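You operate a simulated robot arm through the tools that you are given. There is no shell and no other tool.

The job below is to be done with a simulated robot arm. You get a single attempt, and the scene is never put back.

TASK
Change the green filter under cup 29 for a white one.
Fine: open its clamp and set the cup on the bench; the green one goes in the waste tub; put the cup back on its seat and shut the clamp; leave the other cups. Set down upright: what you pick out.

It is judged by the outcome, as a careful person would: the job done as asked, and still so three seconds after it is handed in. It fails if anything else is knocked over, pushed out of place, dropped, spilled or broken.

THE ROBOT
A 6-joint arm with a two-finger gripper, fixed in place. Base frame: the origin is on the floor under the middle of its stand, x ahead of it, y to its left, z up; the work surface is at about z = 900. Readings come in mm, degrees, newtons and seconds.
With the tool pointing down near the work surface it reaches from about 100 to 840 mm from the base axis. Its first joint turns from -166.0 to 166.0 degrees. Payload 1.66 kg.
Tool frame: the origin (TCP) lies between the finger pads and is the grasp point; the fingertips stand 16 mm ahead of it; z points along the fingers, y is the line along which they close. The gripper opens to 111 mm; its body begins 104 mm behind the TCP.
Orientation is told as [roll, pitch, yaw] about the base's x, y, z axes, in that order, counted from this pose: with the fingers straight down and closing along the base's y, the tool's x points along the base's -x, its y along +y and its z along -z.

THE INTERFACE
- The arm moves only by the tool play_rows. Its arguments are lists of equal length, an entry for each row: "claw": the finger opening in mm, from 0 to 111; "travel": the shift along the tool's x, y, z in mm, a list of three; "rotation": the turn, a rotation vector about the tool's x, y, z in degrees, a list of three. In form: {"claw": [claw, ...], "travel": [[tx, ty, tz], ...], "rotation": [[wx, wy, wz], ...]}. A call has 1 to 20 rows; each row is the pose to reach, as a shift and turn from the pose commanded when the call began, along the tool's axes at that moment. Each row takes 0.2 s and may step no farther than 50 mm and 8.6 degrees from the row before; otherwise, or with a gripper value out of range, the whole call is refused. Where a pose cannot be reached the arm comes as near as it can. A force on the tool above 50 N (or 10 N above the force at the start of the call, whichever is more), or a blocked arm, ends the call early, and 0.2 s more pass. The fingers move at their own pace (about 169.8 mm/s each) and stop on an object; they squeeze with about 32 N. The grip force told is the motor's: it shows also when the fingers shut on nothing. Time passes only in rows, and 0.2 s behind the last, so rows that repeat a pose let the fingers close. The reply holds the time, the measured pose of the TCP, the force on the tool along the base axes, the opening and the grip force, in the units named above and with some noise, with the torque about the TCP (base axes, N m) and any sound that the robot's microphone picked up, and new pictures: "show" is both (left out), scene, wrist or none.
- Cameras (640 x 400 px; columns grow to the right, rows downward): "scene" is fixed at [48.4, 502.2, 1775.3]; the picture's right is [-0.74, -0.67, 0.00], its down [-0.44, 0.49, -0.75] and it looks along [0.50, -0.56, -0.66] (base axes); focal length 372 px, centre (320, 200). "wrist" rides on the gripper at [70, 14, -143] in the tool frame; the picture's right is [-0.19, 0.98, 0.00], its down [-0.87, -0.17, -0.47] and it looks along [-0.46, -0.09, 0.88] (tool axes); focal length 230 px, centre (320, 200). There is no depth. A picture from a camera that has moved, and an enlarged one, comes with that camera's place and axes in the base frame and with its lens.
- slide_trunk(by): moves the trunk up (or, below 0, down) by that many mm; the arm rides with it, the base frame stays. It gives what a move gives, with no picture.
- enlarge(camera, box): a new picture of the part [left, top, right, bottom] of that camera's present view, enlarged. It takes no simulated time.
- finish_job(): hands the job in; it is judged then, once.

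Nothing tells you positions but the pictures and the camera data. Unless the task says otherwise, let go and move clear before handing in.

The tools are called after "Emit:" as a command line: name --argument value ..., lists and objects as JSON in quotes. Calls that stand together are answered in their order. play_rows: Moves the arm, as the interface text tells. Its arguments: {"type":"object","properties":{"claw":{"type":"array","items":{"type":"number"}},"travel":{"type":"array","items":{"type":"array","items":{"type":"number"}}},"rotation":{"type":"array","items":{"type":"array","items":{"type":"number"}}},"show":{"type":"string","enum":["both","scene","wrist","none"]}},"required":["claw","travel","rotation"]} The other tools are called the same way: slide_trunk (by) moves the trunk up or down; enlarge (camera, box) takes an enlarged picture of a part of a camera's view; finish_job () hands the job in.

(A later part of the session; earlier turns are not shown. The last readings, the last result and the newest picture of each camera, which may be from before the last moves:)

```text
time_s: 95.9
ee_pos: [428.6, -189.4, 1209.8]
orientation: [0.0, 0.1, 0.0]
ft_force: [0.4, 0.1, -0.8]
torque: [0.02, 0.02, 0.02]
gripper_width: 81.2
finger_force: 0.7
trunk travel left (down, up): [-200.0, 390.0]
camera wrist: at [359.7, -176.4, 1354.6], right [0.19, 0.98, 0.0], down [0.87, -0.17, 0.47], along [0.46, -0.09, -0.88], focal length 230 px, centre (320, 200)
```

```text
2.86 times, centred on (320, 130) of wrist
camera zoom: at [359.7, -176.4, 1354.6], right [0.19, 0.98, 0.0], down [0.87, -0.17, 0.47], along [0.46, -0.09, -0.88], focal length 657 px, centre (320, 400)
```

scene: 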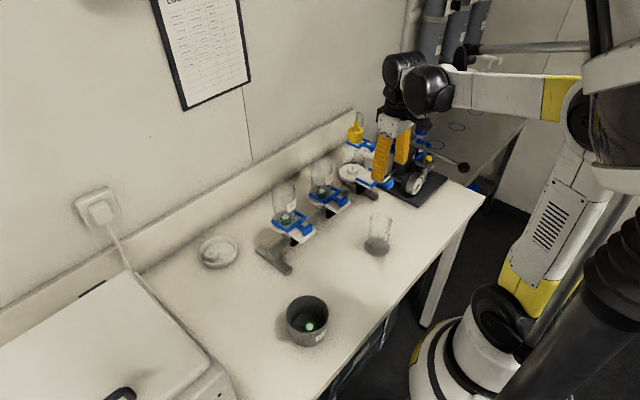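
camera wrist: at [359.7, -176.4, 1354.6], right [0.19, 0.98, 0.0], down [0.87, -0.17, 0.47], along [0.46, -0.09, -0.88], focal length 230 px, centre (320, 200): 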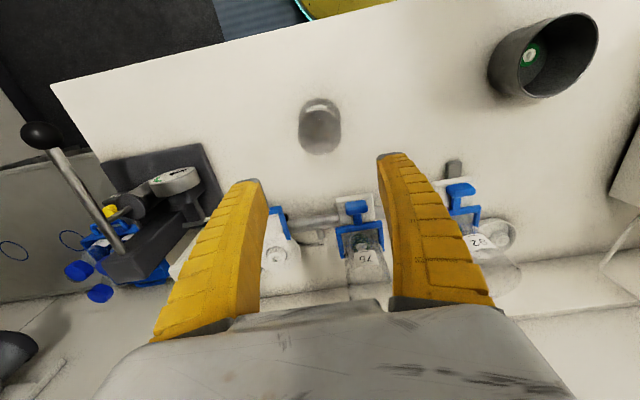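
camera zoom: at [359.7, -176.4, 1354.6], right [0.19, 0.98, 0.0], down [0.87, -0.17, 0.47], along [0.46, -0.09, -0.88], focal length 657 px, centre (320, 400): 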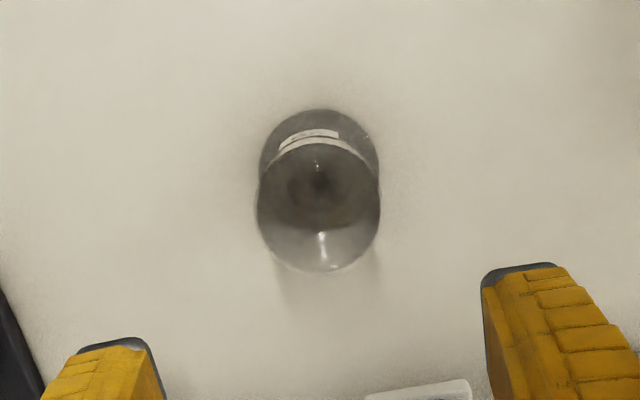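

Cup 29 is standing as I left it, within 1 mm of the gripper axis. I'll descend and grip it at the same height as before.

Emit:
play_rows --claw '[78, 78, 78, 78, 78, 78, 78]' --travel '[[0.7, 0, 40], [0.7, 0, 85], [0.7, 0, 125], [0.7, 0, 160], [0.7, 0, 185], [0.7, 0, 202], [0.7, 0, 211]]' --rotation '[[0, 0, 0], [0, 0, 0], [0, 0, 0], [0, 0, 0], [0, 0, 0], [0, 0, 0], [0, 0, 0]]' --show "both"

Emit:
enlarge --camera "wrist" --box '[220, 80, 420, 280]'

Emit:
enlarge --camera "scene" --box '[350, 190, 430, 270]'

```text
time_s: 97.5
ee_pos: [428.4, -191.3, 999.8]
orientation: [0.0, 0.1, -0.1]
ft_force: [0.5, -0.4, -0.1]
torque: [0.01, -0.01, -0.02]
gripper_width: 79.5
finger_force: 0.8
trunk travel left (down, up): [-200.0, 390.0]
camera wrist: at [359.4, -177.9, 1142.7], right [0.19, 0.98, 0.0], down [0.87, -0.17, 0.47], along [0.46, -0.09, -0.88], focal length 230 px, centre (320, 200)
```

scene: 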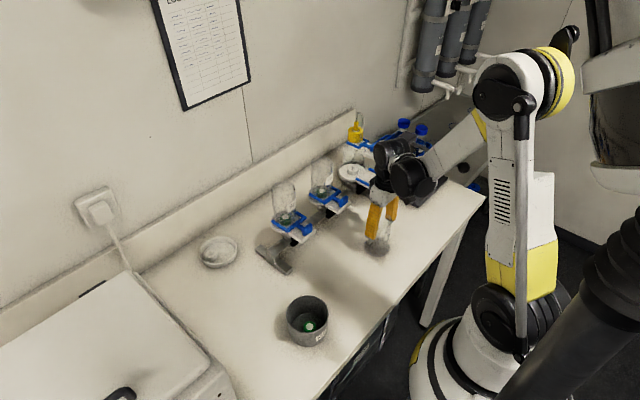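
wrist: 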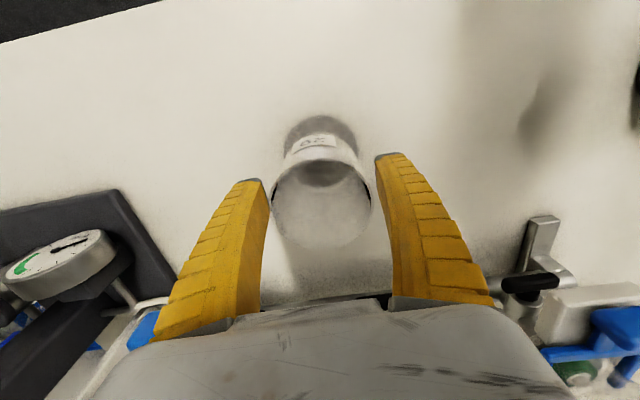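

```text
2.00 times, centred on (320, 180) of wrist
camera zoom: at [359.4, -177.9, 1142.7], right [0.19, 0.98, 0.0], down [0.87, -0.17, 0.47], along [0.46, -0.09, -0.88], focal length 460 px, centre (320, 240)
```

zoom: 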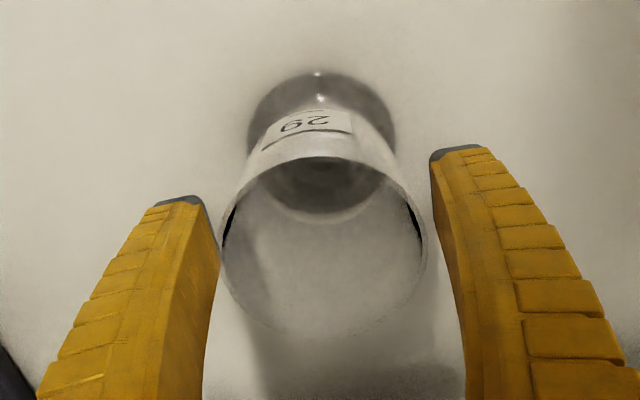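

```text
5.00 times, centred on (390, 230) of scene
camera zoom: at [48.4, 502.2, 1775.3], right [-0.74, -0.67, 0.0], down [-0.44, 0.49, -0.75], along [0.5, -0.56, -0.66], focal length 1860 px, centre (-30, 50)
```

zoom: 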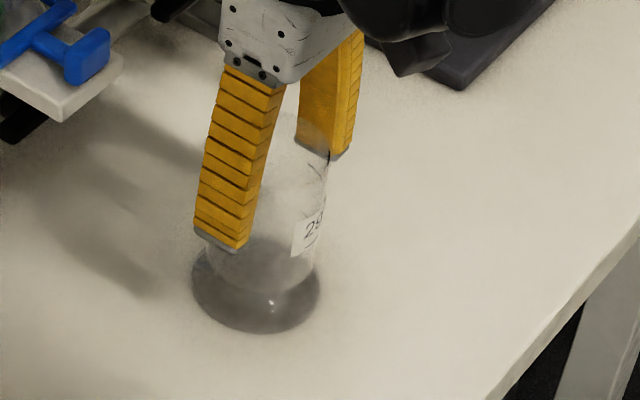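

Emit:
play_rows --claw '[50, 50, 50, 50, 50, 50]' --travel '[[0, 0, 0], [0, 0, 0], [0, 0, 0], [0, 0, -3], [0, 0, -8], [0, 0, -20]]' --rotation '[[0, 0, 0], [0, 0, 0], [0, 0, 0], [0, 0, 0], [0, 0, 0], [0, 0, 0]]' --show "none"

Emit:
enlarge --camera "scene" --box '[350, 180, 430, 270]'

Emit:
enlarge --camera "wrist" --box '[220, 80, 420, 280]'

```text
time_s: 98.9
ee_pos: [428.5, -190.8, 1019.2]
orientation: [0.1, 0.2, 0.0]
ft_force: [-0.1, 0.2, -0.2]
torque: [0.0, 0.01, 0.03]
gripper_width: 61.4
finger_force: 32.3
trunk travel left (down, up): [-200.0, 390.0]
```

```text
4.44 times, centred on (390, 225) of scene
camera zoom: at [48.4, 502.2, 1775.3], right [-0.74, -0.67, 0.0], down [-0.44, 0.49, -0.75], along [0.5, -0.56, -0.66], focal length 1653 px, centre (9, 89)
```

zoom: 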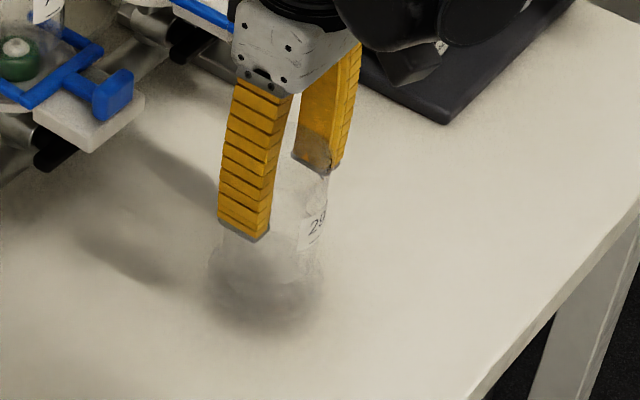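

```text
2.00 times, centred on (320, 180) of wrist
camera zoom: at [359.9, -177.5, 1162.9], right [0.19, 0.98, 0.0], down [0.87, -0.17, 0.47], along [0.46, -0.09, -0.88], focal length 460 px, centre (320, 240)
```

zoom: 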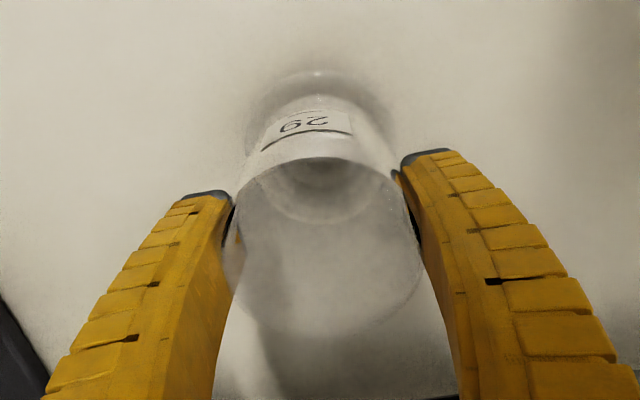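

The cup is lifted. I'll carry it up and over the seat, well above everything, then check the alignment.

Emit:
play_rows --claw '[50, 50, 50, 50, 50, 50, 50, 50, 50, 50, 50, 50, 50]' --travel '[[0, 0, -40], [0, 0, -85], [0, 0, -130], [0, 0, -175], [0, 0, -220], [0, 0, -256], [-33, -20, -256], [-68, -40, -256], [-103, -61, -256], [-138, -82, -256], [-172, -102, -256], [-193, -115, -256], [-200.6, -119.2, -256]]' --rotation '[[0, 0, 0], [0, 0, 0], [0, 0, 0], [0, 0, 0], [0, 0, 0], [0, 0, 0], [0, 0, 0], [0, 0, 0], [0, 0, 0], [0, 0, 0], [0, 0, 0], [0, 0, 0], [0, 0, 0]]' --show "both"

Emit:
enlarge --camera "wrist" --box '[230, 80, 410, 260]'

Emit:
enlarge --camera "scene" --box '[320, 60, 410, 200]'

```text
time_s: 101.7
ee_pos: [629.3, -310.6, 1273.1]
orientation: [0.0, 0.0, 0.0]
ft_force: [0.6, 0.1, -0.3]
torque: [0.0, -0.01, -0.02]
gripper_width: 61.6
finger_force: 31.4
trunk travel left (down, up): [-200.0, 390.0]
camera wrist: at [559.5, -297.2, 1417.9], right [0.19, 0.98, 0.0], down [0.87, -0.17, 0.47], along [0.46, -0.09, -0.88], focal length 230 px, centre (320, 200)
```

scene: 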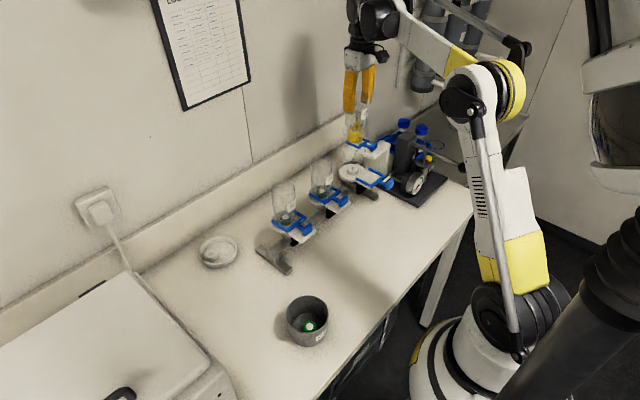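
wrist: 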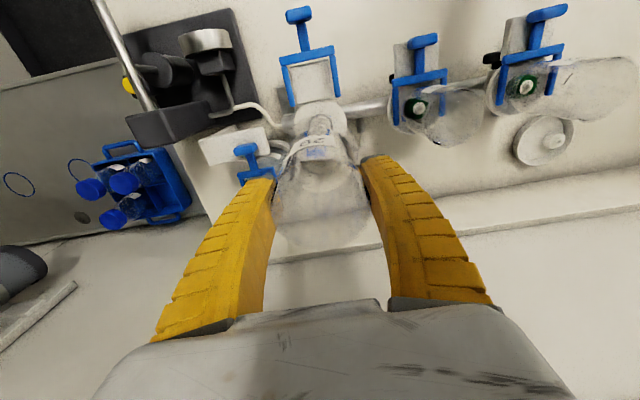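

```text
2.22 times, centred on (320, 170) of wrist
camera zoom: at [559.5, -297.2, 1417.9], right [0.19, 0.98, 0.0], down [0.87, -0.17, 0.47], along [0.46, -0.09, -0.88], focal length 511 px, centre (320, 267)
```

zoom: 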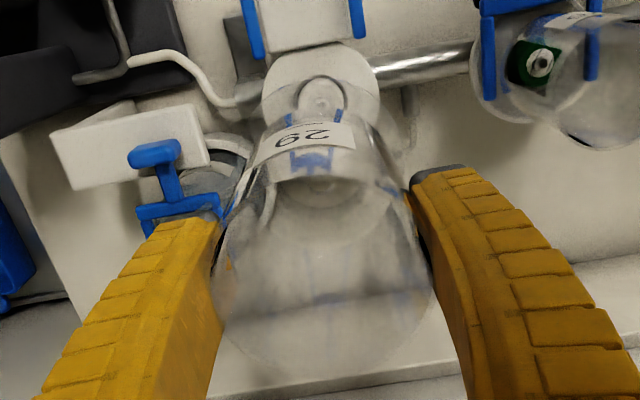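

```text
2.86 times, centred on (365, 130) of scene
camera zoom: at [48.4, 502.2, 1775.3], right [-0.74, -0.67, 0.0], down [-0.44, 0.49, -0.75], along [0.5, -0.56, -0.66], focal length 1063 px, centre (191, 400)
```

zoom: 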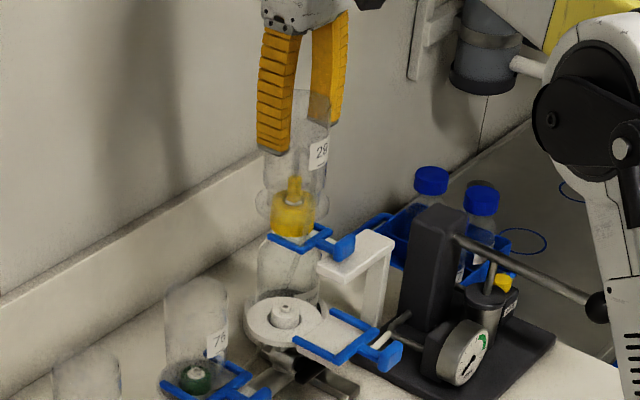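

Emit:
play_rows --claw '[50, 50, 50, 50]' --travel '[[0, 0, 35], [0, 0, 70], [0, 0, 98], [0, 0, 116]]' --rotation '[[0, 0, 0], [0, 0, 0], [0, 0, 0], [0, 0, 0]]' --show "both"

Emit:
enlarge --camera "wrist" --box '[250, 80, 390, 210]'

Emit:
enlarge --camera "scene" --box '[330, 120, 400, 200]'

```text
time_s: 102.7
ee_pos: [627.7, -310.2, 1159.0]
orientation: [0.0, 0.1, 0.1]
ft_force: [0.2, 0.9, -0.8]
torque: [0.01, 0.02, 0.0]
gripper_width: 61.4
finger_force: 31.8
trunk travel left (down, up): [-200.0, 390.0]
camera wrist: at [560.0, -297.2, 1302.2], right [0.19, 0.98, 0.0], down [0.87, -0.17, 0.47], along [0.46, -0.09, -0.88], focal length 230 px, centre (320, 200)
```

scene: 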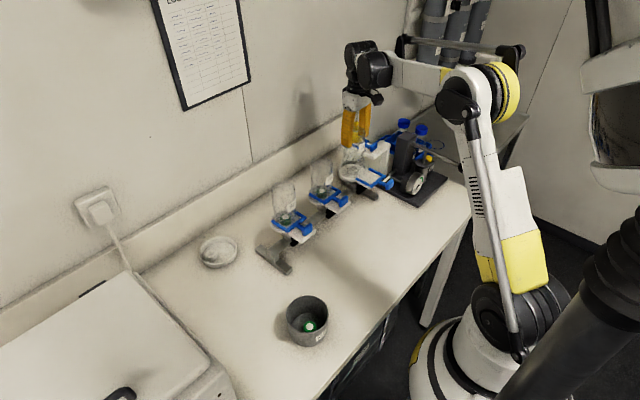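
wrist: 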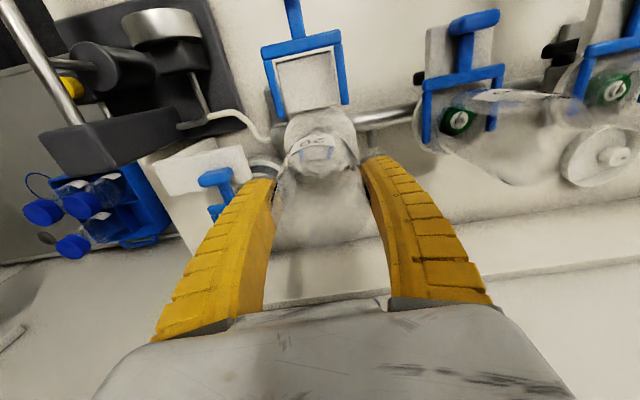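

```text
3.08 times, centred on (320, 145) of wrist
camera zoom: at [560.0, -297.2, 1302.2], right [0.19, 0.98, 0.0], down [0.87, -0.17, 0.47], along [0.46, -0.09, -0.88], focal length 708 px, centre (320, 369)
```

zoom: 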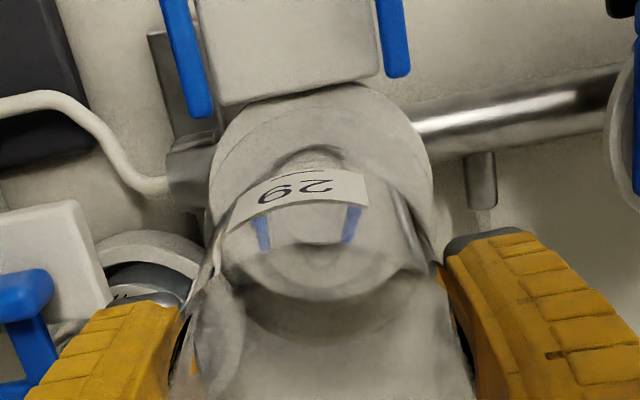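

```text
5.00 times, centred on (365, 160) of scene
camera zoom: at [48.4, 502.2, 1775.3], right [-0.74, -0.67, 0.0], down [-0.44, 0.49, -0.75], along [0.5, -0.56, -0.66], focal length 1860 px, centre (95, 400)
```

zoom: 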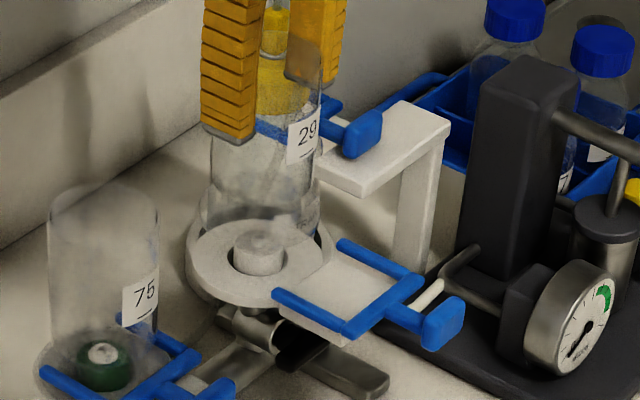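

The seat and cup are aligned within about 1 mm. I'll lower the cup over the filter, finishing in small steps.

Emit:
play_rows --claw '[50, 50, 50, 50, 50]' --travel '[[0, 0.5, 8], [0, 0.5, 16], [0, 0.5, 23], [0, 0.5, 28], [0, 0.5, 31]]' --rotation '[[0, 0, 0], [0, 0, 0], [0, 0, 0], [0, 0, 0], [0, 0, 0]]' --show "none"

Emit:
enlarge --camera "wrist" --box '[250, 90, 390, 220]'

Emit:
enlarge --camera "scene" --box '[330, 130, 390, 200]'

```text
time_s: 103.9
ee_pos: [630.7, -309.6, 1127.5]
orientation: [0.0, 0.1, 0.0]
ft_force: [0.3, 0.4, -0.6]
torque: [0.01, 0.02, -0.01]
gripper_width: 61.5
finger_force: 32.1
trunk travel left (down, up): [-200.0, 390.0]
```

```text
3.08 times, centred on (320, 155) of wrist
camera zoom: at [560.3, -296.3, 1271.2], right [0.19, 0.98, 0.0], down [0.87, -0.17, 0.47], along [0.46, -0.09, -0.88], focal length 708 px, centre (320, 338)
```

zoom: 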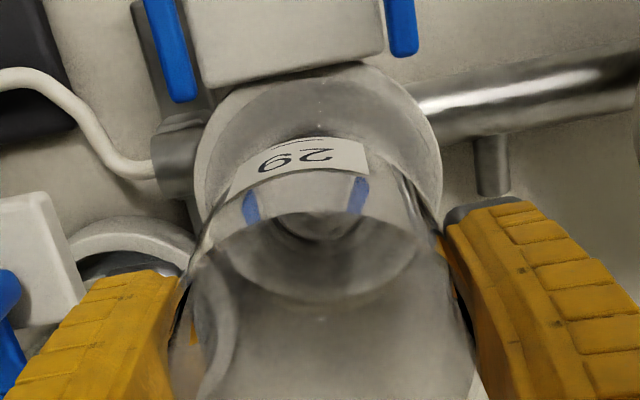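

```text
5.71 times, centred on (360, 165) of scene
camera zoom: at [48.4, 502.2, 1775.3], right [-0.74, -0.67, 0.0], down [-0.44, 0.49, -0.75], along [0.5, -0.56, -0.66], focal length 2126 px, centre (91, 400)
```

zoom: 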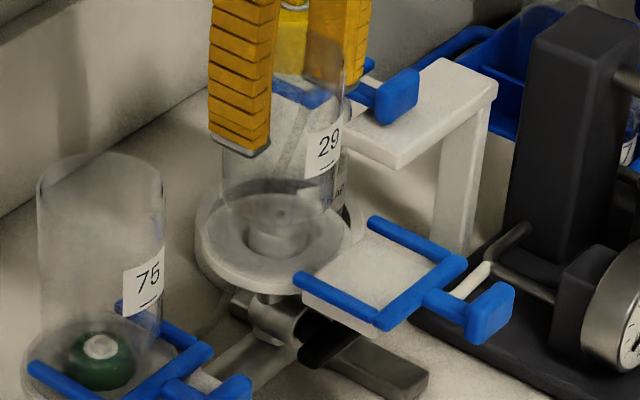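

The flange sits concentrically within the seat. Lowering the last few millimetres.

Emit:
play_rows --claw '[50, 50, 50, 50]' --travel '[[0, 0, 1.5], [0, 0, 3], [0, 0, 4], [0, 0, 5]]' --rotation '[[0, 0, 0], [0, 0, 0], [0, 0, 0], [0, 0, 0]]' --show "none"

```text
time_s: 104.9
ee_pos: [629.7, -309.2, 1123.2]
orientation: [0.0, 0.0, -0.1]
ft_force: [8.8, -3.3, 25.5]
torque: [-0.07, -0.02, 0.0]
gripper_width: 62.2
finger_force: 32.1
trunk travel left (down, up): [-200.0, 390.0]
```

Contact at TCP z ≈ 1123.2, as expected for this grip height. I'll relieve the load and check that the cup sits flat before letting go.

Emit:
play_rows --claw '[50, 50]' --travel '[[0, 0, -1], [0, 0, -1]]' --rotation '[[0, 0, 0], [0, 0, 0]]' --show "wrist"

Emit:
enlarge --camera "wrist" --box '[250, 90, 390, 220]'

Emit:
enlarge --camera "scene" --box '[335, 140, 390, 195]'

```text
time_s: 105.5
ee_pos: [629.5, -309.1, 1124.1]
orientation: [0.0, 0.1, 0.0]
ft_force: [4.7, -0.5, 14.4]
torque: [0.0, -0.26, -0.01]
gripper_width: 61.6
finger_force: 31.8
trunk travel left (down, up): [-200.0, 390.0]
camera wrist: at [559.5, -296.1, 1267.0], right [0.19, 0.98, 0.0], down [0.87, -0.17, 0.47], along [0.46, -0.09, -0.88], focal length 230 px, centre (320, 200)
```

wrist: 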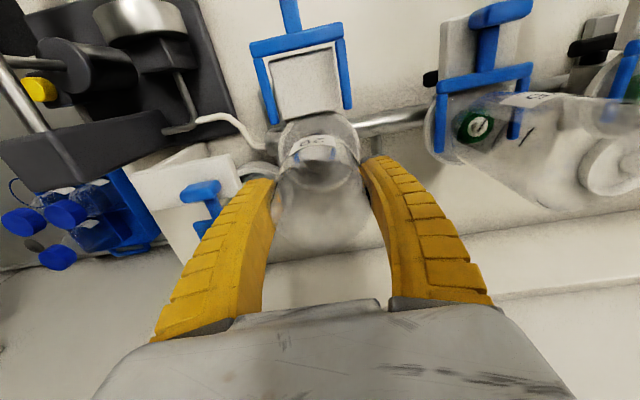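

```text
3.08 times, centred on (320, 155) of wrist
camera zoom: at [559.5, -296.1, 1267.0], right [0.19, 0.98, 0.0], down [0.87, -0.17, 0.47], along [0.46, -0.09, -0.88], focal length 708 px, centre (320, 338)
```

zoom: 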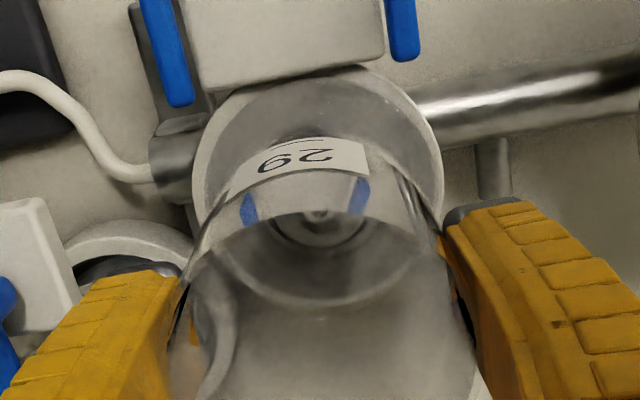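

```text
7.27 times, centred on (362, 168) of scene
camera zoom: at [48.4, 502.2, 1775.3], right [-0.74, -0.67, 0.0], down [-0.44, 0.49, -0.75], along [0.5, -0.56, -0.66], focal length 2705 px, centre (11, 436)
```

zoom: 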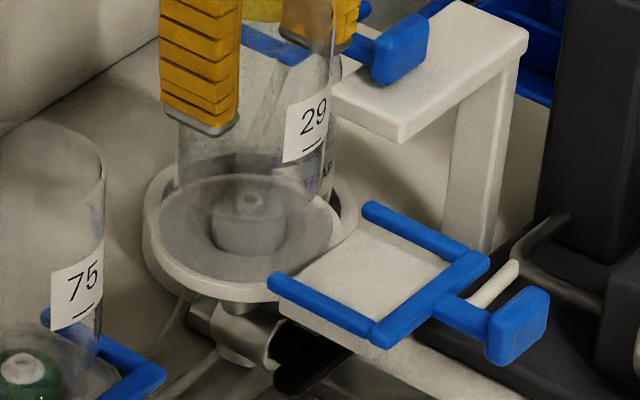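

The cup sits flat on the seat with the filter centred inside. I'll take off the rest of the load, open and rise.

Emit:
play_rows --claw '[50, 56, 64, 76, 76, 76, 76, 76, 76, 76]' --travel '[[0, 0, -0.8], [0, 0, -0.8], [0, 0, -0.8], [0, 0, -0.8], [0, 0, -0.8], [0, 0, -10], [0, 0, -30], [0, 0, -60], [0, 0, -95], [0, 0, -120]]' --rotation '[[0, 0, 0], [0, 0, 0], [0, 0, 0], [0, 0, 0], [0, 0, 0], [0, 0, 0], [0, 0, 0], [0, 0, 0], [0, 0, 0], [0, 0, 0]]' --show "both"

Emit:
enlarge --camera "wrist" --box '[260, 80, 380, 190]'

Emit:
enlarge --camera "scene" --box '[335, 120, 390, 195]'

```text
time_s: 107.7
ee_pos: [629.4, -310.0, 1245.5]
orientation: [-0.1, 0.0, 0.1]
ft_force: [-0.2, 0.2, 0.5]
torque: [-0.01, 0.02, 0.01]
gripper_width: 77.6
finger_force: 1.5
trunk travel left (down, up): [-200.0, 390.0]
camera wrist: at [559.0, -296.0, 1389.5], right [0.19, 0.98, 0.0], down [0.87, -0.17, 0.47], along [0.46, -0.09, -0.88], focal length 230 px, centre (320, 200)
```

scene: 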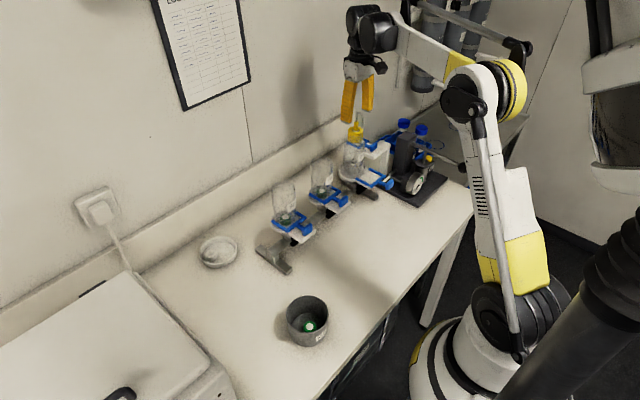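
wrist: 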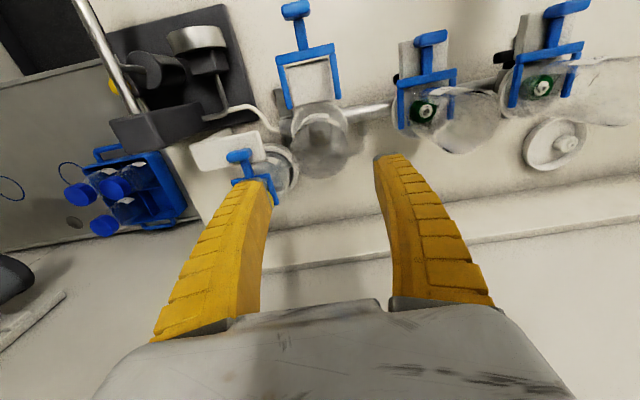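

```text
3.64 times, centred on (320, 135) of wrist
camera zoom: at [559.0, -296.0, 1389.5], right [0.19, 0.98, 0.0], down [0.87, -0.17, 0.47], along [0.46, -0.09, -0.88], focal length 837 px, centre (320, 436)
```

zoom: 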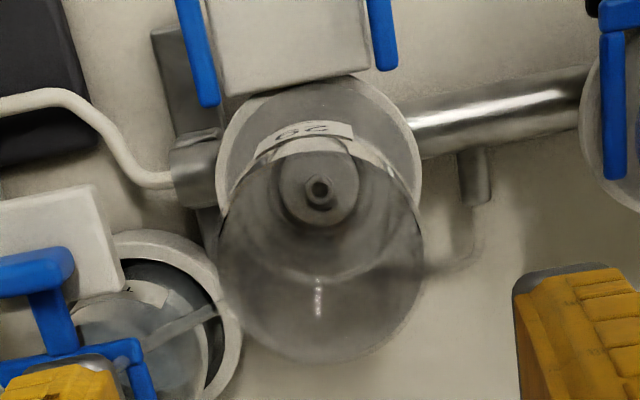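

```text
5.33 times, centred on (362, 158) of scene
camera zoom: at [48.4, 502.2, 1775.3], right [-0.74, -0.67, 0.0], down [-0.44, 0.49, -0.75], along [0.5, -0.56, -0.66], focal length 1984 px, centre (93, 427)
```

zoom: 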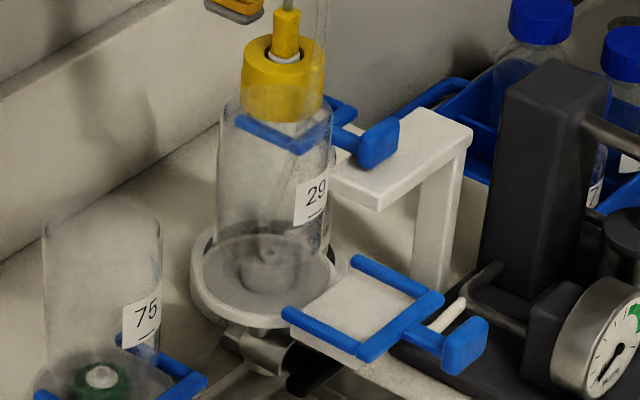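

Cup 29 is back on its seat, within a millimetre of where it started, with the white filter under it. Next is shutting the clamp, so I'll move above the fork's grip pad.

Emit:
play_rows --claw '[70, 70, 70, 70, 70]' --travel '[[35, 0, 0], [75, 0, 0], [115, 0, 0], [140, 0, 20], [145, 0, 60]]' --rotation '[[0, 0, 0], [0, 0, 0], [0, 0, 0], [0, 0, 0], [0, 0, 0]]' --show "both"

Emit:
enlarge --camera "wrist" --box '[260, 80, 400, 220]'

```text
time_s: 108.9
ee_pos: [485.3, -308.5, 1186.0]
orientation: [0.0, 0.1, -0.1]
ft_force: [0.3, 0.3, 0.0]
torque: [0.01, 0.04, -0.01]
gripper_width: 71.6
finger_force: 1.4
trunk travel left (down, up): [-200.0, 390.0]
camera wrist: at [416.1, -296.2, 1329.7], right [0.19, 0.98, 0.0], down [0.87, -0.17, 0.47], along [0.46, -0.09, -0.88], focal length 230 px, centre (320, 200)
```

scene: 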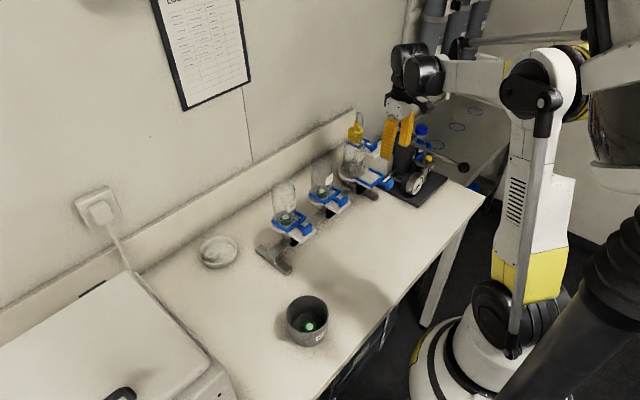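
wrist: 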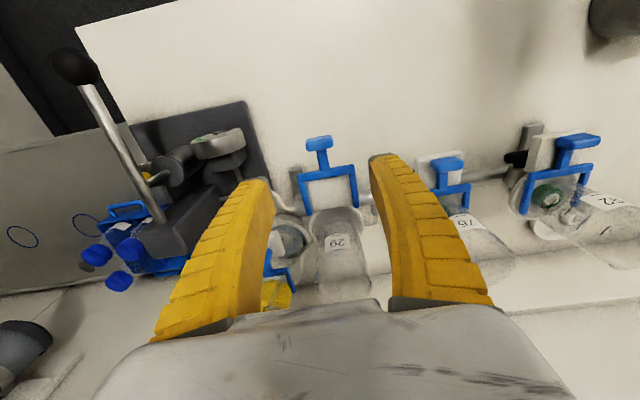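

```text
2.86 times, centred on (330, 150) of wrist
camera zoom: at [416.1, -296.2, 1329.7], right [0.19, 0.98, 0.0], down [0.87, -0.17, 0.47], along [0.46, -0.09, -0.88], focal length 657 px, centre (291, 343)
```

zoom: 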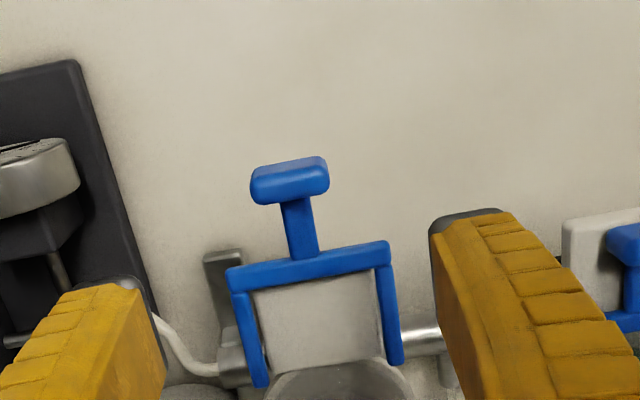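

Emit:
play_rows --claw '[60, 60, 60, 60, 60]' --travel '[[1.4, 0.2, 40], [1.4, 0.2, 80], [1.4, 0.2, 110], [1.4, 0.2, 125], [1.4, 0.2, 133]]' --rotation '[[0, 0, 0], [0, 0, 0], [0, 0, 0], [0, 0, 0], [0, 0, 0]]' --show "none"

Emit:
enlarge --camera "wrist" --box '[240, 110, 400, 270]'

Emit:
enlarge --camera "scene" --box '[340, 120, 420, 210]'

```text
time_s: 110.1
ee_pos: [484.5, -309.5, 1050.7]
orientation: [-0.1, 0.1, 0.0]
ft_force: [0.8, 0.8, -0.3]
torque: [0.01, 0.0, -0.06]
gripper_width: 62.2
finger_force: 1.5
trunk travel left (down, up): [-200.0, 390.0]
```

```text
2.50 times, centred on (320, 190) of wrist
camera zoom: at [414.7, -295.9, 1194.5], right [0.19, 0.98, 0.0], down [0.87, -0.17, 0.47], along [0.46, -0.09, -0.88], focal length 575 px, centre (320, 225)
```

zoom: 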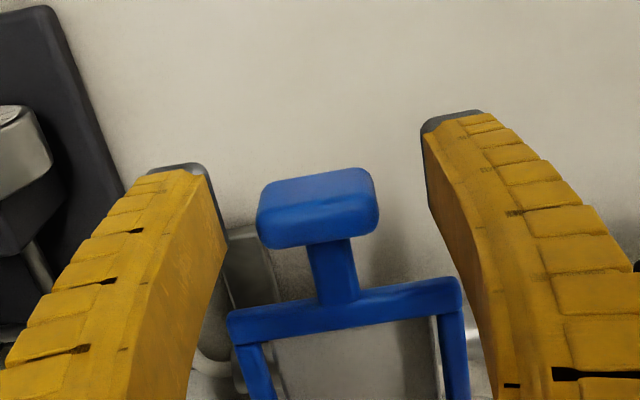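

```text
4.44 times, centred on (380, 165) of scene
camera zoom: at [48.4, 502.2, 1775.3], right [-0.74, -0.67, 0.0], down [-0.44, 0.49, -0.75], along [0.5, -0.56, -0.66], focal length 1653 px, centre (53, 356)
```

zoom: 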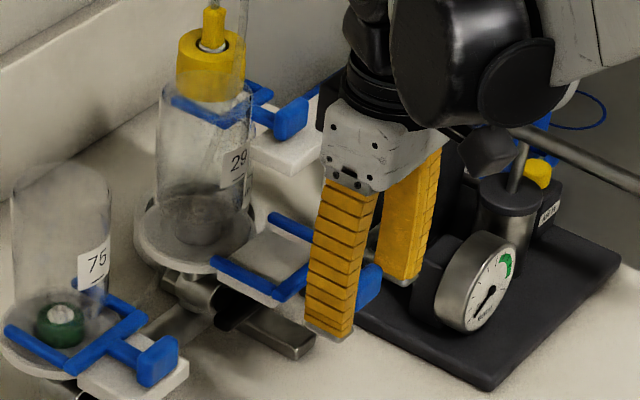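

Emit:
play_rows --claw '[60, 30, 20, 20, 20]' --travel '[[0, 0, -2], [0, 0, -2], [0, 0, -2], [0, 0, -2], [0, 0, -2]]' --rotation '[[0, 0, 0], [0, 0, 0], [0, 0, 0], [0, 0, 0], [0, 0, 0]]' --show "none"

Emit:
play_rows --claw '[20, 20, 20, 20]' --travel '[[-4, 0, 0], [-8, 0, 0], [-12, 0, 0], [-16, 0, 0]]' --rotation '[[0, 0, 0], [0, 0, 0], [0, 0, 0], [0, 0, 0]]' --show "wrist"

Emit:
enlarge --camera "wrist" --box '[240, 130, 400, 290]'

Emit:
enlarge --camera "scene" --box '[340, 130, 400, 200]'

```text
time_s: 111.3
ee_pos: [483.8, -309.6, 1053.3]
orientation: [-0.1, 0.0, 0.0]
ft_force: [3.0, -11.4, 14.5]
torque: [-0.13, -0.17, -0.09]
gripper_width: 29.7
finger_force: 34.2
trunk travel left (down, up): [-200.0, 390.0]
```

```text
time_s: 112.3
ee_pos: [499.7, -310.1, 1053.4]
orientation: [0.0, 0.0, -0.2]
ft_force: [0.0, -17.0, 16.7]
torque: [-0.22, -0.02, -0.11]
gripper_width: 31.2
finger_force: 34.3
trunk travel left (down, up): [-200.0, 390.0]
camera wrist: at [429.1, -296.9, 1196.5], right [0.19, 0.98, 0.0], down [0.87, -0.17, 0.47], along [0.46, -0.09, -0.88], focal length 230 px, centre (320, 200)
```

wrist: 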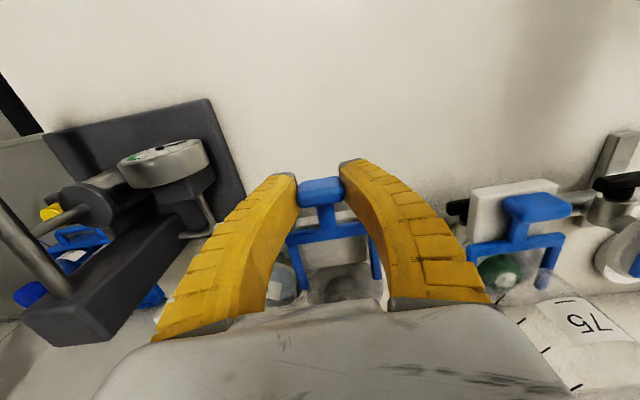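

```text
2.50 times, centred on (320, 210) of wrist
camera zoom: at [429.1, -296.9, 1196.5], right [0.19, 0.98, 0.0], down [0.87, -0.17, 0.47], along [0.46, -0.09, -0.88], focal length 575 px, centre (320, 175)
```

zoom: 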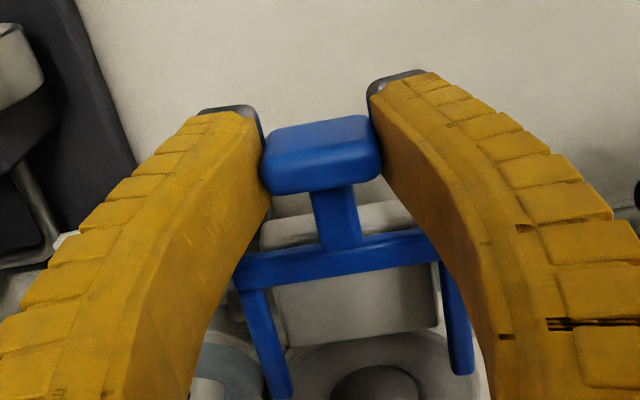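

```text
5.71 times, centred on (370, 165) of scene
camera zoom: at [48.4, 502.2, 1775.3], right [-0.74, -0.67, 0.0], down [-0.44, 0.49, -0.75], along [0.5, -0.56, -0.66], focal length 2126 px, centre (34, 400)
```

zoom: 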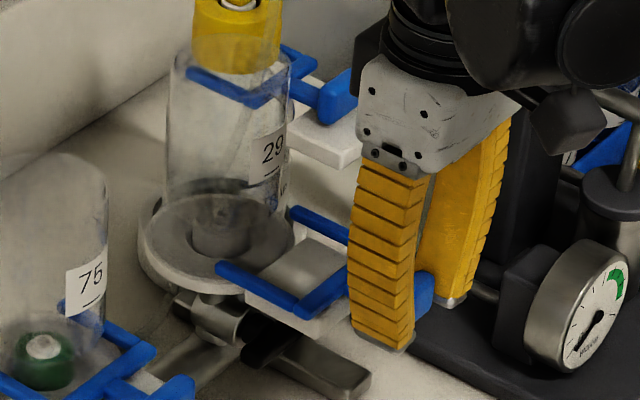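

The fork is sliding in. There's some side and vertical load, so I'll shift slightly to relieve it while continuing to push.

Emit:
play_rows --claw '[20, 20, 20, 20]' --travel '[[-2, -0.8, -1.5], [-6, -0.8, -1.5], [-10, -0.8, -1.5], [-14, -0.8, -1.5]]' --rotation '[[0, 0, 0], [0, 0, 0], [0, 0, 0], [0, 0, 0]]' --show "none"

Emit:
enlarge --camera "scene" --box '[340, 130, 400, 200]'

Emit:
enlarge --camera "wrist" --box '[240, 130, 400, 290]'

```text
time_s: 113.3
ee_pos: [513.7, -310.2, 1054.0]
orientation: [0.0, 0.1, 0.0]
ft_force: [0.4, -6.1, 4.4]
torque: [-0.07, 0.12, -0.02]
gripper_width: 28.0
finger_force: 34.0
trunk travel left (down, up): [-200.0, 390.0]
```

```text
5.71 times, centred on (370, 165) of scene
camera zoom: at [48.4, 502.2, 1775.3], right [-0.74, -0.67, 0.0], down [-0.44, 0.49, -0.75], along [0.5, -0.56, -0.66], focal length 2126 px, centre (34, 400)
```

zoom: 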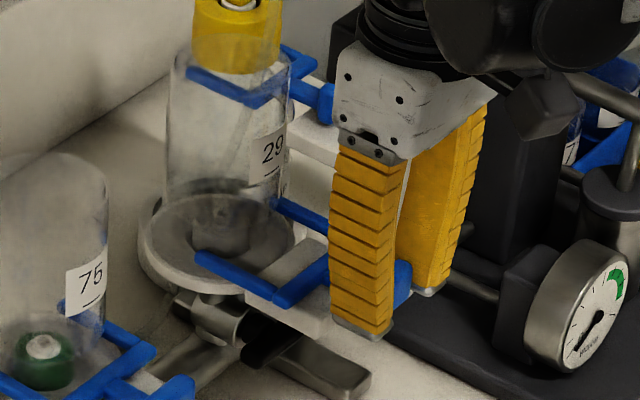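

```text
2.50 times, centred on (320, 210) of wrist
camera zoom: at [443.7, -297.0, 1198.1], right [0.19, 0.98, 0.0], down [0.87, -0.17, 0.47], along [0.46, -0.09, -0.88], focal length 575 px, centre (320, 175)
```

zoom: 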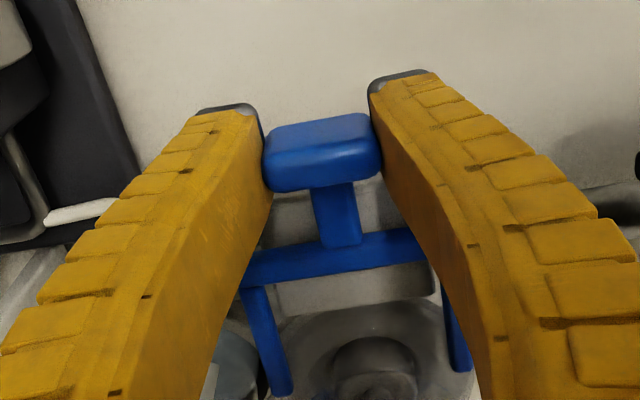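

Emit:
play_rows --claw '[20, 20, 20, 20]' --travel '[[-4, -0.3, -0.3], [-8, -0.3, -0.3], [-12, -0.3, -0.3], [-15, -0.3, -0.3]]' --rotation '[[0, 0, 0], [0, 0, 0], [0, 0, 0], [0, 0, 0]]' --show "none"

Emit:
enlarge --camera "scene" --box '[340, 130, 400, 200]'

Emit:
enlarge --camera "wrist" --box '[240, 130, 400, 290]'

```text
time_s: 114.3
ee_pos: [528.7, -309.2, 1054.3]
orientation: [0.0, 0.1, 0.0]
ft_force: [-0.2, -3.3, 2.6]
torque: [0.02, 0.07, -0.03]
gripper_width: 27.4
finger_force: 33.5
trunk travel left (down, up): [-200.0, 390.0]
```

```text
5.71 times, centred on (370, 165) of scene
camera zoom: at [48.4, 502.2, 1775.3], right [-0.74, -0.67, 0.0], down [-0.44, 0.49, -0.75], along [0.5, -0.56, -0.66], focal length 2126 px, centre (34, 400)
```

zoom: 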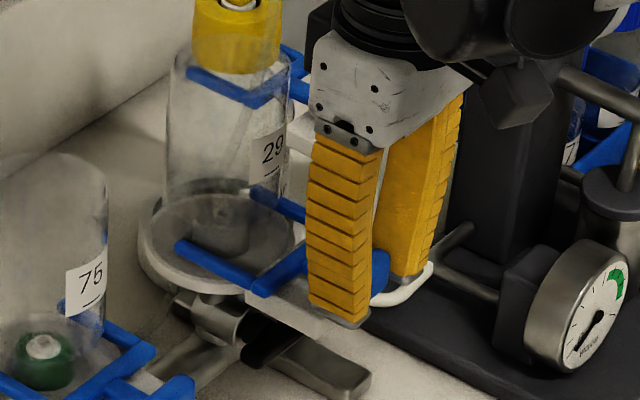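

```text
2.50 times, centred on (320, 210) of wrist
camera zoom: at [458.4, -297.0, 1198.2], right [0.19, 0.98, 0.0], down [0.87, -0.17, 0.47], along [0.46, -0.09, -0.88], focal length 575 px, centre (320, 175)
```

zoom: 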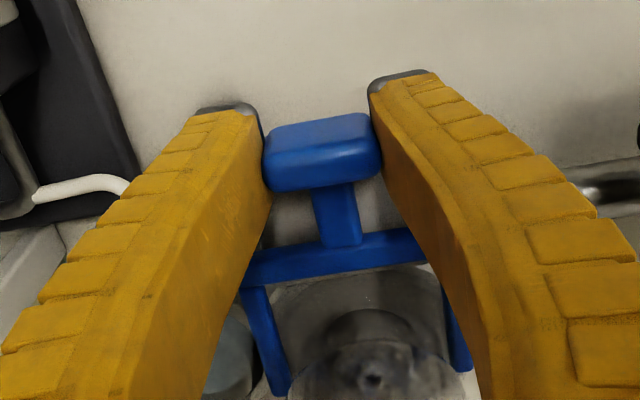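

Emit:
play_rows --claw '[20, 20, 20, 20]' --travel '[[-4, 0, 0], [-8, 0, 0], [-11, 0, 0], [-13, 0, 0]]' --rotation '[[0, 0, 0], [0, 0, 0], [0, 0, 0], [0, 0, 0]]' --show "none"

Emit:
enlarge --camera "scene" --box '[340, 130, 400, 200]'

Emit:
enlarge --camera "wrist" --box '[240, 130, 400, 290]'

```text
time_s: 115.3
ee_pos: [541.7, -309.6, 1054.8]
orientation: [0.1, 0.2, 0.0]
ft_force: [1.6, 4.9, -7.2]
torque: [0.16, -0.13, 0.08]
gripper_width: 26.8
finger_force: 33.9
trunk travel left (down, up): [-200.0, 390.0]
```

```text
5.71 times, centred on (370, 165) of scene
camera zoom: at [48.4, 502.2, 1775.3], right [-0.74, -0.67, 0.0], down [-0.44, 0.49, -0.75], along [0.5, -0.56, -0.66], focal length 2126 px, centre (34, 400)
```

zoom: 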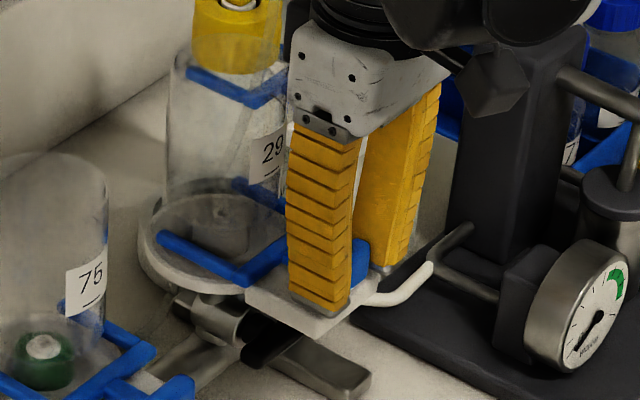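

```text
2.50 times, centred on (320, 210) of wrist
camera zoom: at [472.0, -297.1, 1198.6], right [0.19, 0.98, 0.0], down [0.87, -0.17, 0.47], along [0.46, -0.09, -0.88], focal length 575 px, centre (320, 175)
```

zoom: 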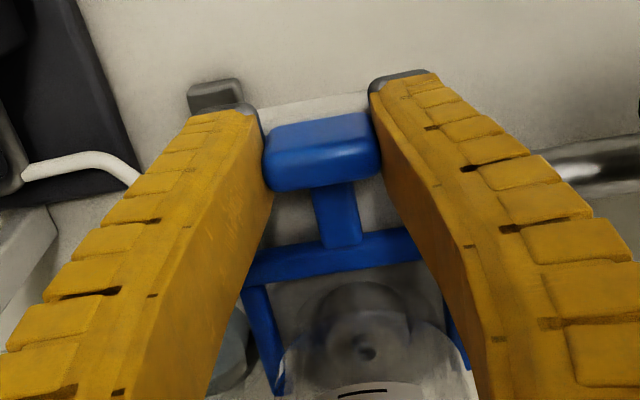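

The pad is back at about its original position. I'll push a touch further to feel for the end stop.

Emit:
play_rows --claw '[20, 20]' --travel '[[-1, -0.2, 0.8], [-2, -0.2, 0.8]]' --rotation '[[0, 0, 0], [0, 0, 0]]' --show "none"

```text
time_s: 115.9
ee_pos: [542.2, -310.8, 1055.7]
orientation: [0.1, 0.1, 0.0]
ft_force: [-4.5, 4.9, -2.3]
torque: [0.15, 0.02, 0.06]
gripper_width: 27.0
finger_force: 33.5
trunk travel left (down, up): [-200.0, 390.0]
```

Emit:
play_rows --claw '[20, 20]' --travel '[[-1, -0.3, 0], [-2, -0.3, 0]]' --rotation '[[0, 0, 0], [0, 0, 0]]' --show "none"

```text
time_s: 116.5
ee_pos: [542.5, -309.5, 1056.1]
orientation: [0.0, 0.2, 0.0]
ft_force: [-19.5, 12.0, -10.6]
torque: [0.15, 0.38, 0.2]
gripper_width: 26.6
finger_force: 34.6
trunk travel left (down, up): [-200.0, 390.0]
```

The end stop is reached, so the clamp is fully shut. I'll relieve the load, let go gently and rise clear.

Emit:
play_rows --claw '[20, 20, 34, 60, 60, 60, 60, 60, 60, 60]' --travel '[[1, 0.4, 0.5], [1.8, 0.6, 0.8], [1.8, 0.6, 0.8], [1.8, 0.6, 0.8], [1.8, 0.6, 0.8], [1.8, 0.6, -20], [1.8, 0.6, -55], [1.8, 0.6, -95], [1.8, 0.6, -130], [1.8, 0.6, -165]]' --rotation '[[0, 0, 0], [0, 0, 0], [0, 0, 0], [0, 0, 0], [0, 0, 0], [0, 0, 0], [0, 0, 0], [0, 0, 0], [0, 0, 0], [0, 0, 0]]' --show "both"

Emit:
enlarge --camera "wrist" --box '[260, 100, 400, 240]'

Emit:
enlarge --camera "scene" --box '[335, 120, 395, 195]'

```text
time_s: 118.7
ee_pos: [544.9, -309.6, 1218.5]
orientation: [0.1, 0.1, 0.0]
ft_force: [-0.2, 0.7, -0.1]
torque: [-0.03, 0.02, 0.01]
gripper_width: 62.1
finger_force: 1.3
trunk travel left (down, up): [-200.0, 390.0]
camera wrist: at [473.7, -296.9, 1362.7], right [0.19, 0.98, 0.0], down [0.87, -0.17, 0.47], along [0.46, -0.09, -0.88], focal length 230 px, centre (320, 200)
```

scene: 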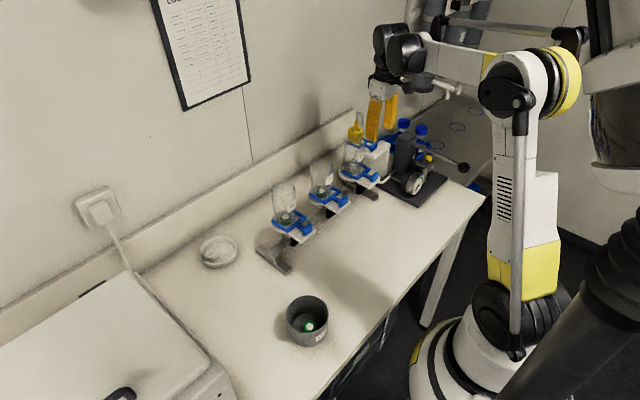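
wrist: 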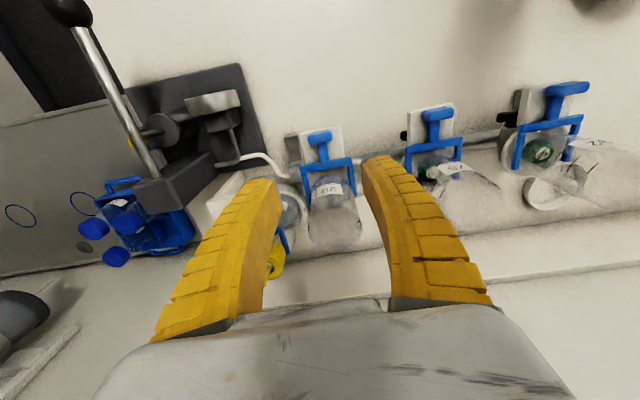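

```text
2.86 times, centred on (330, 170) of wrist
camera zoom: at [473.7, -296.9, 1362.7], right [0.19, 0.98, 0.0], down [0.87, -0.17, 0.47], along [0.46, -0.09, -0.88], focal length 657 px, centre (291, 286)
```

zoom: 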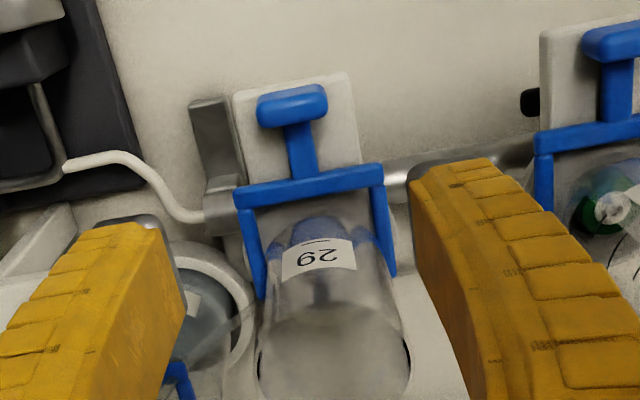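

```text
5.33 times, centred on (365, 158) of scene
camera zoom: at [48.4, 502.2, 1775.3], right [-0.74, -0.67, 0.0], down [-0.44, 0.49, -0.75], along [0.5, -0.56, -0.66], focal length 1984 px, centre (80, 427)
```

zoom: 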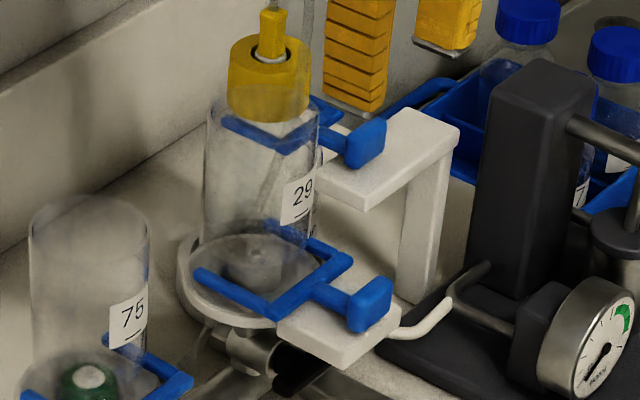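

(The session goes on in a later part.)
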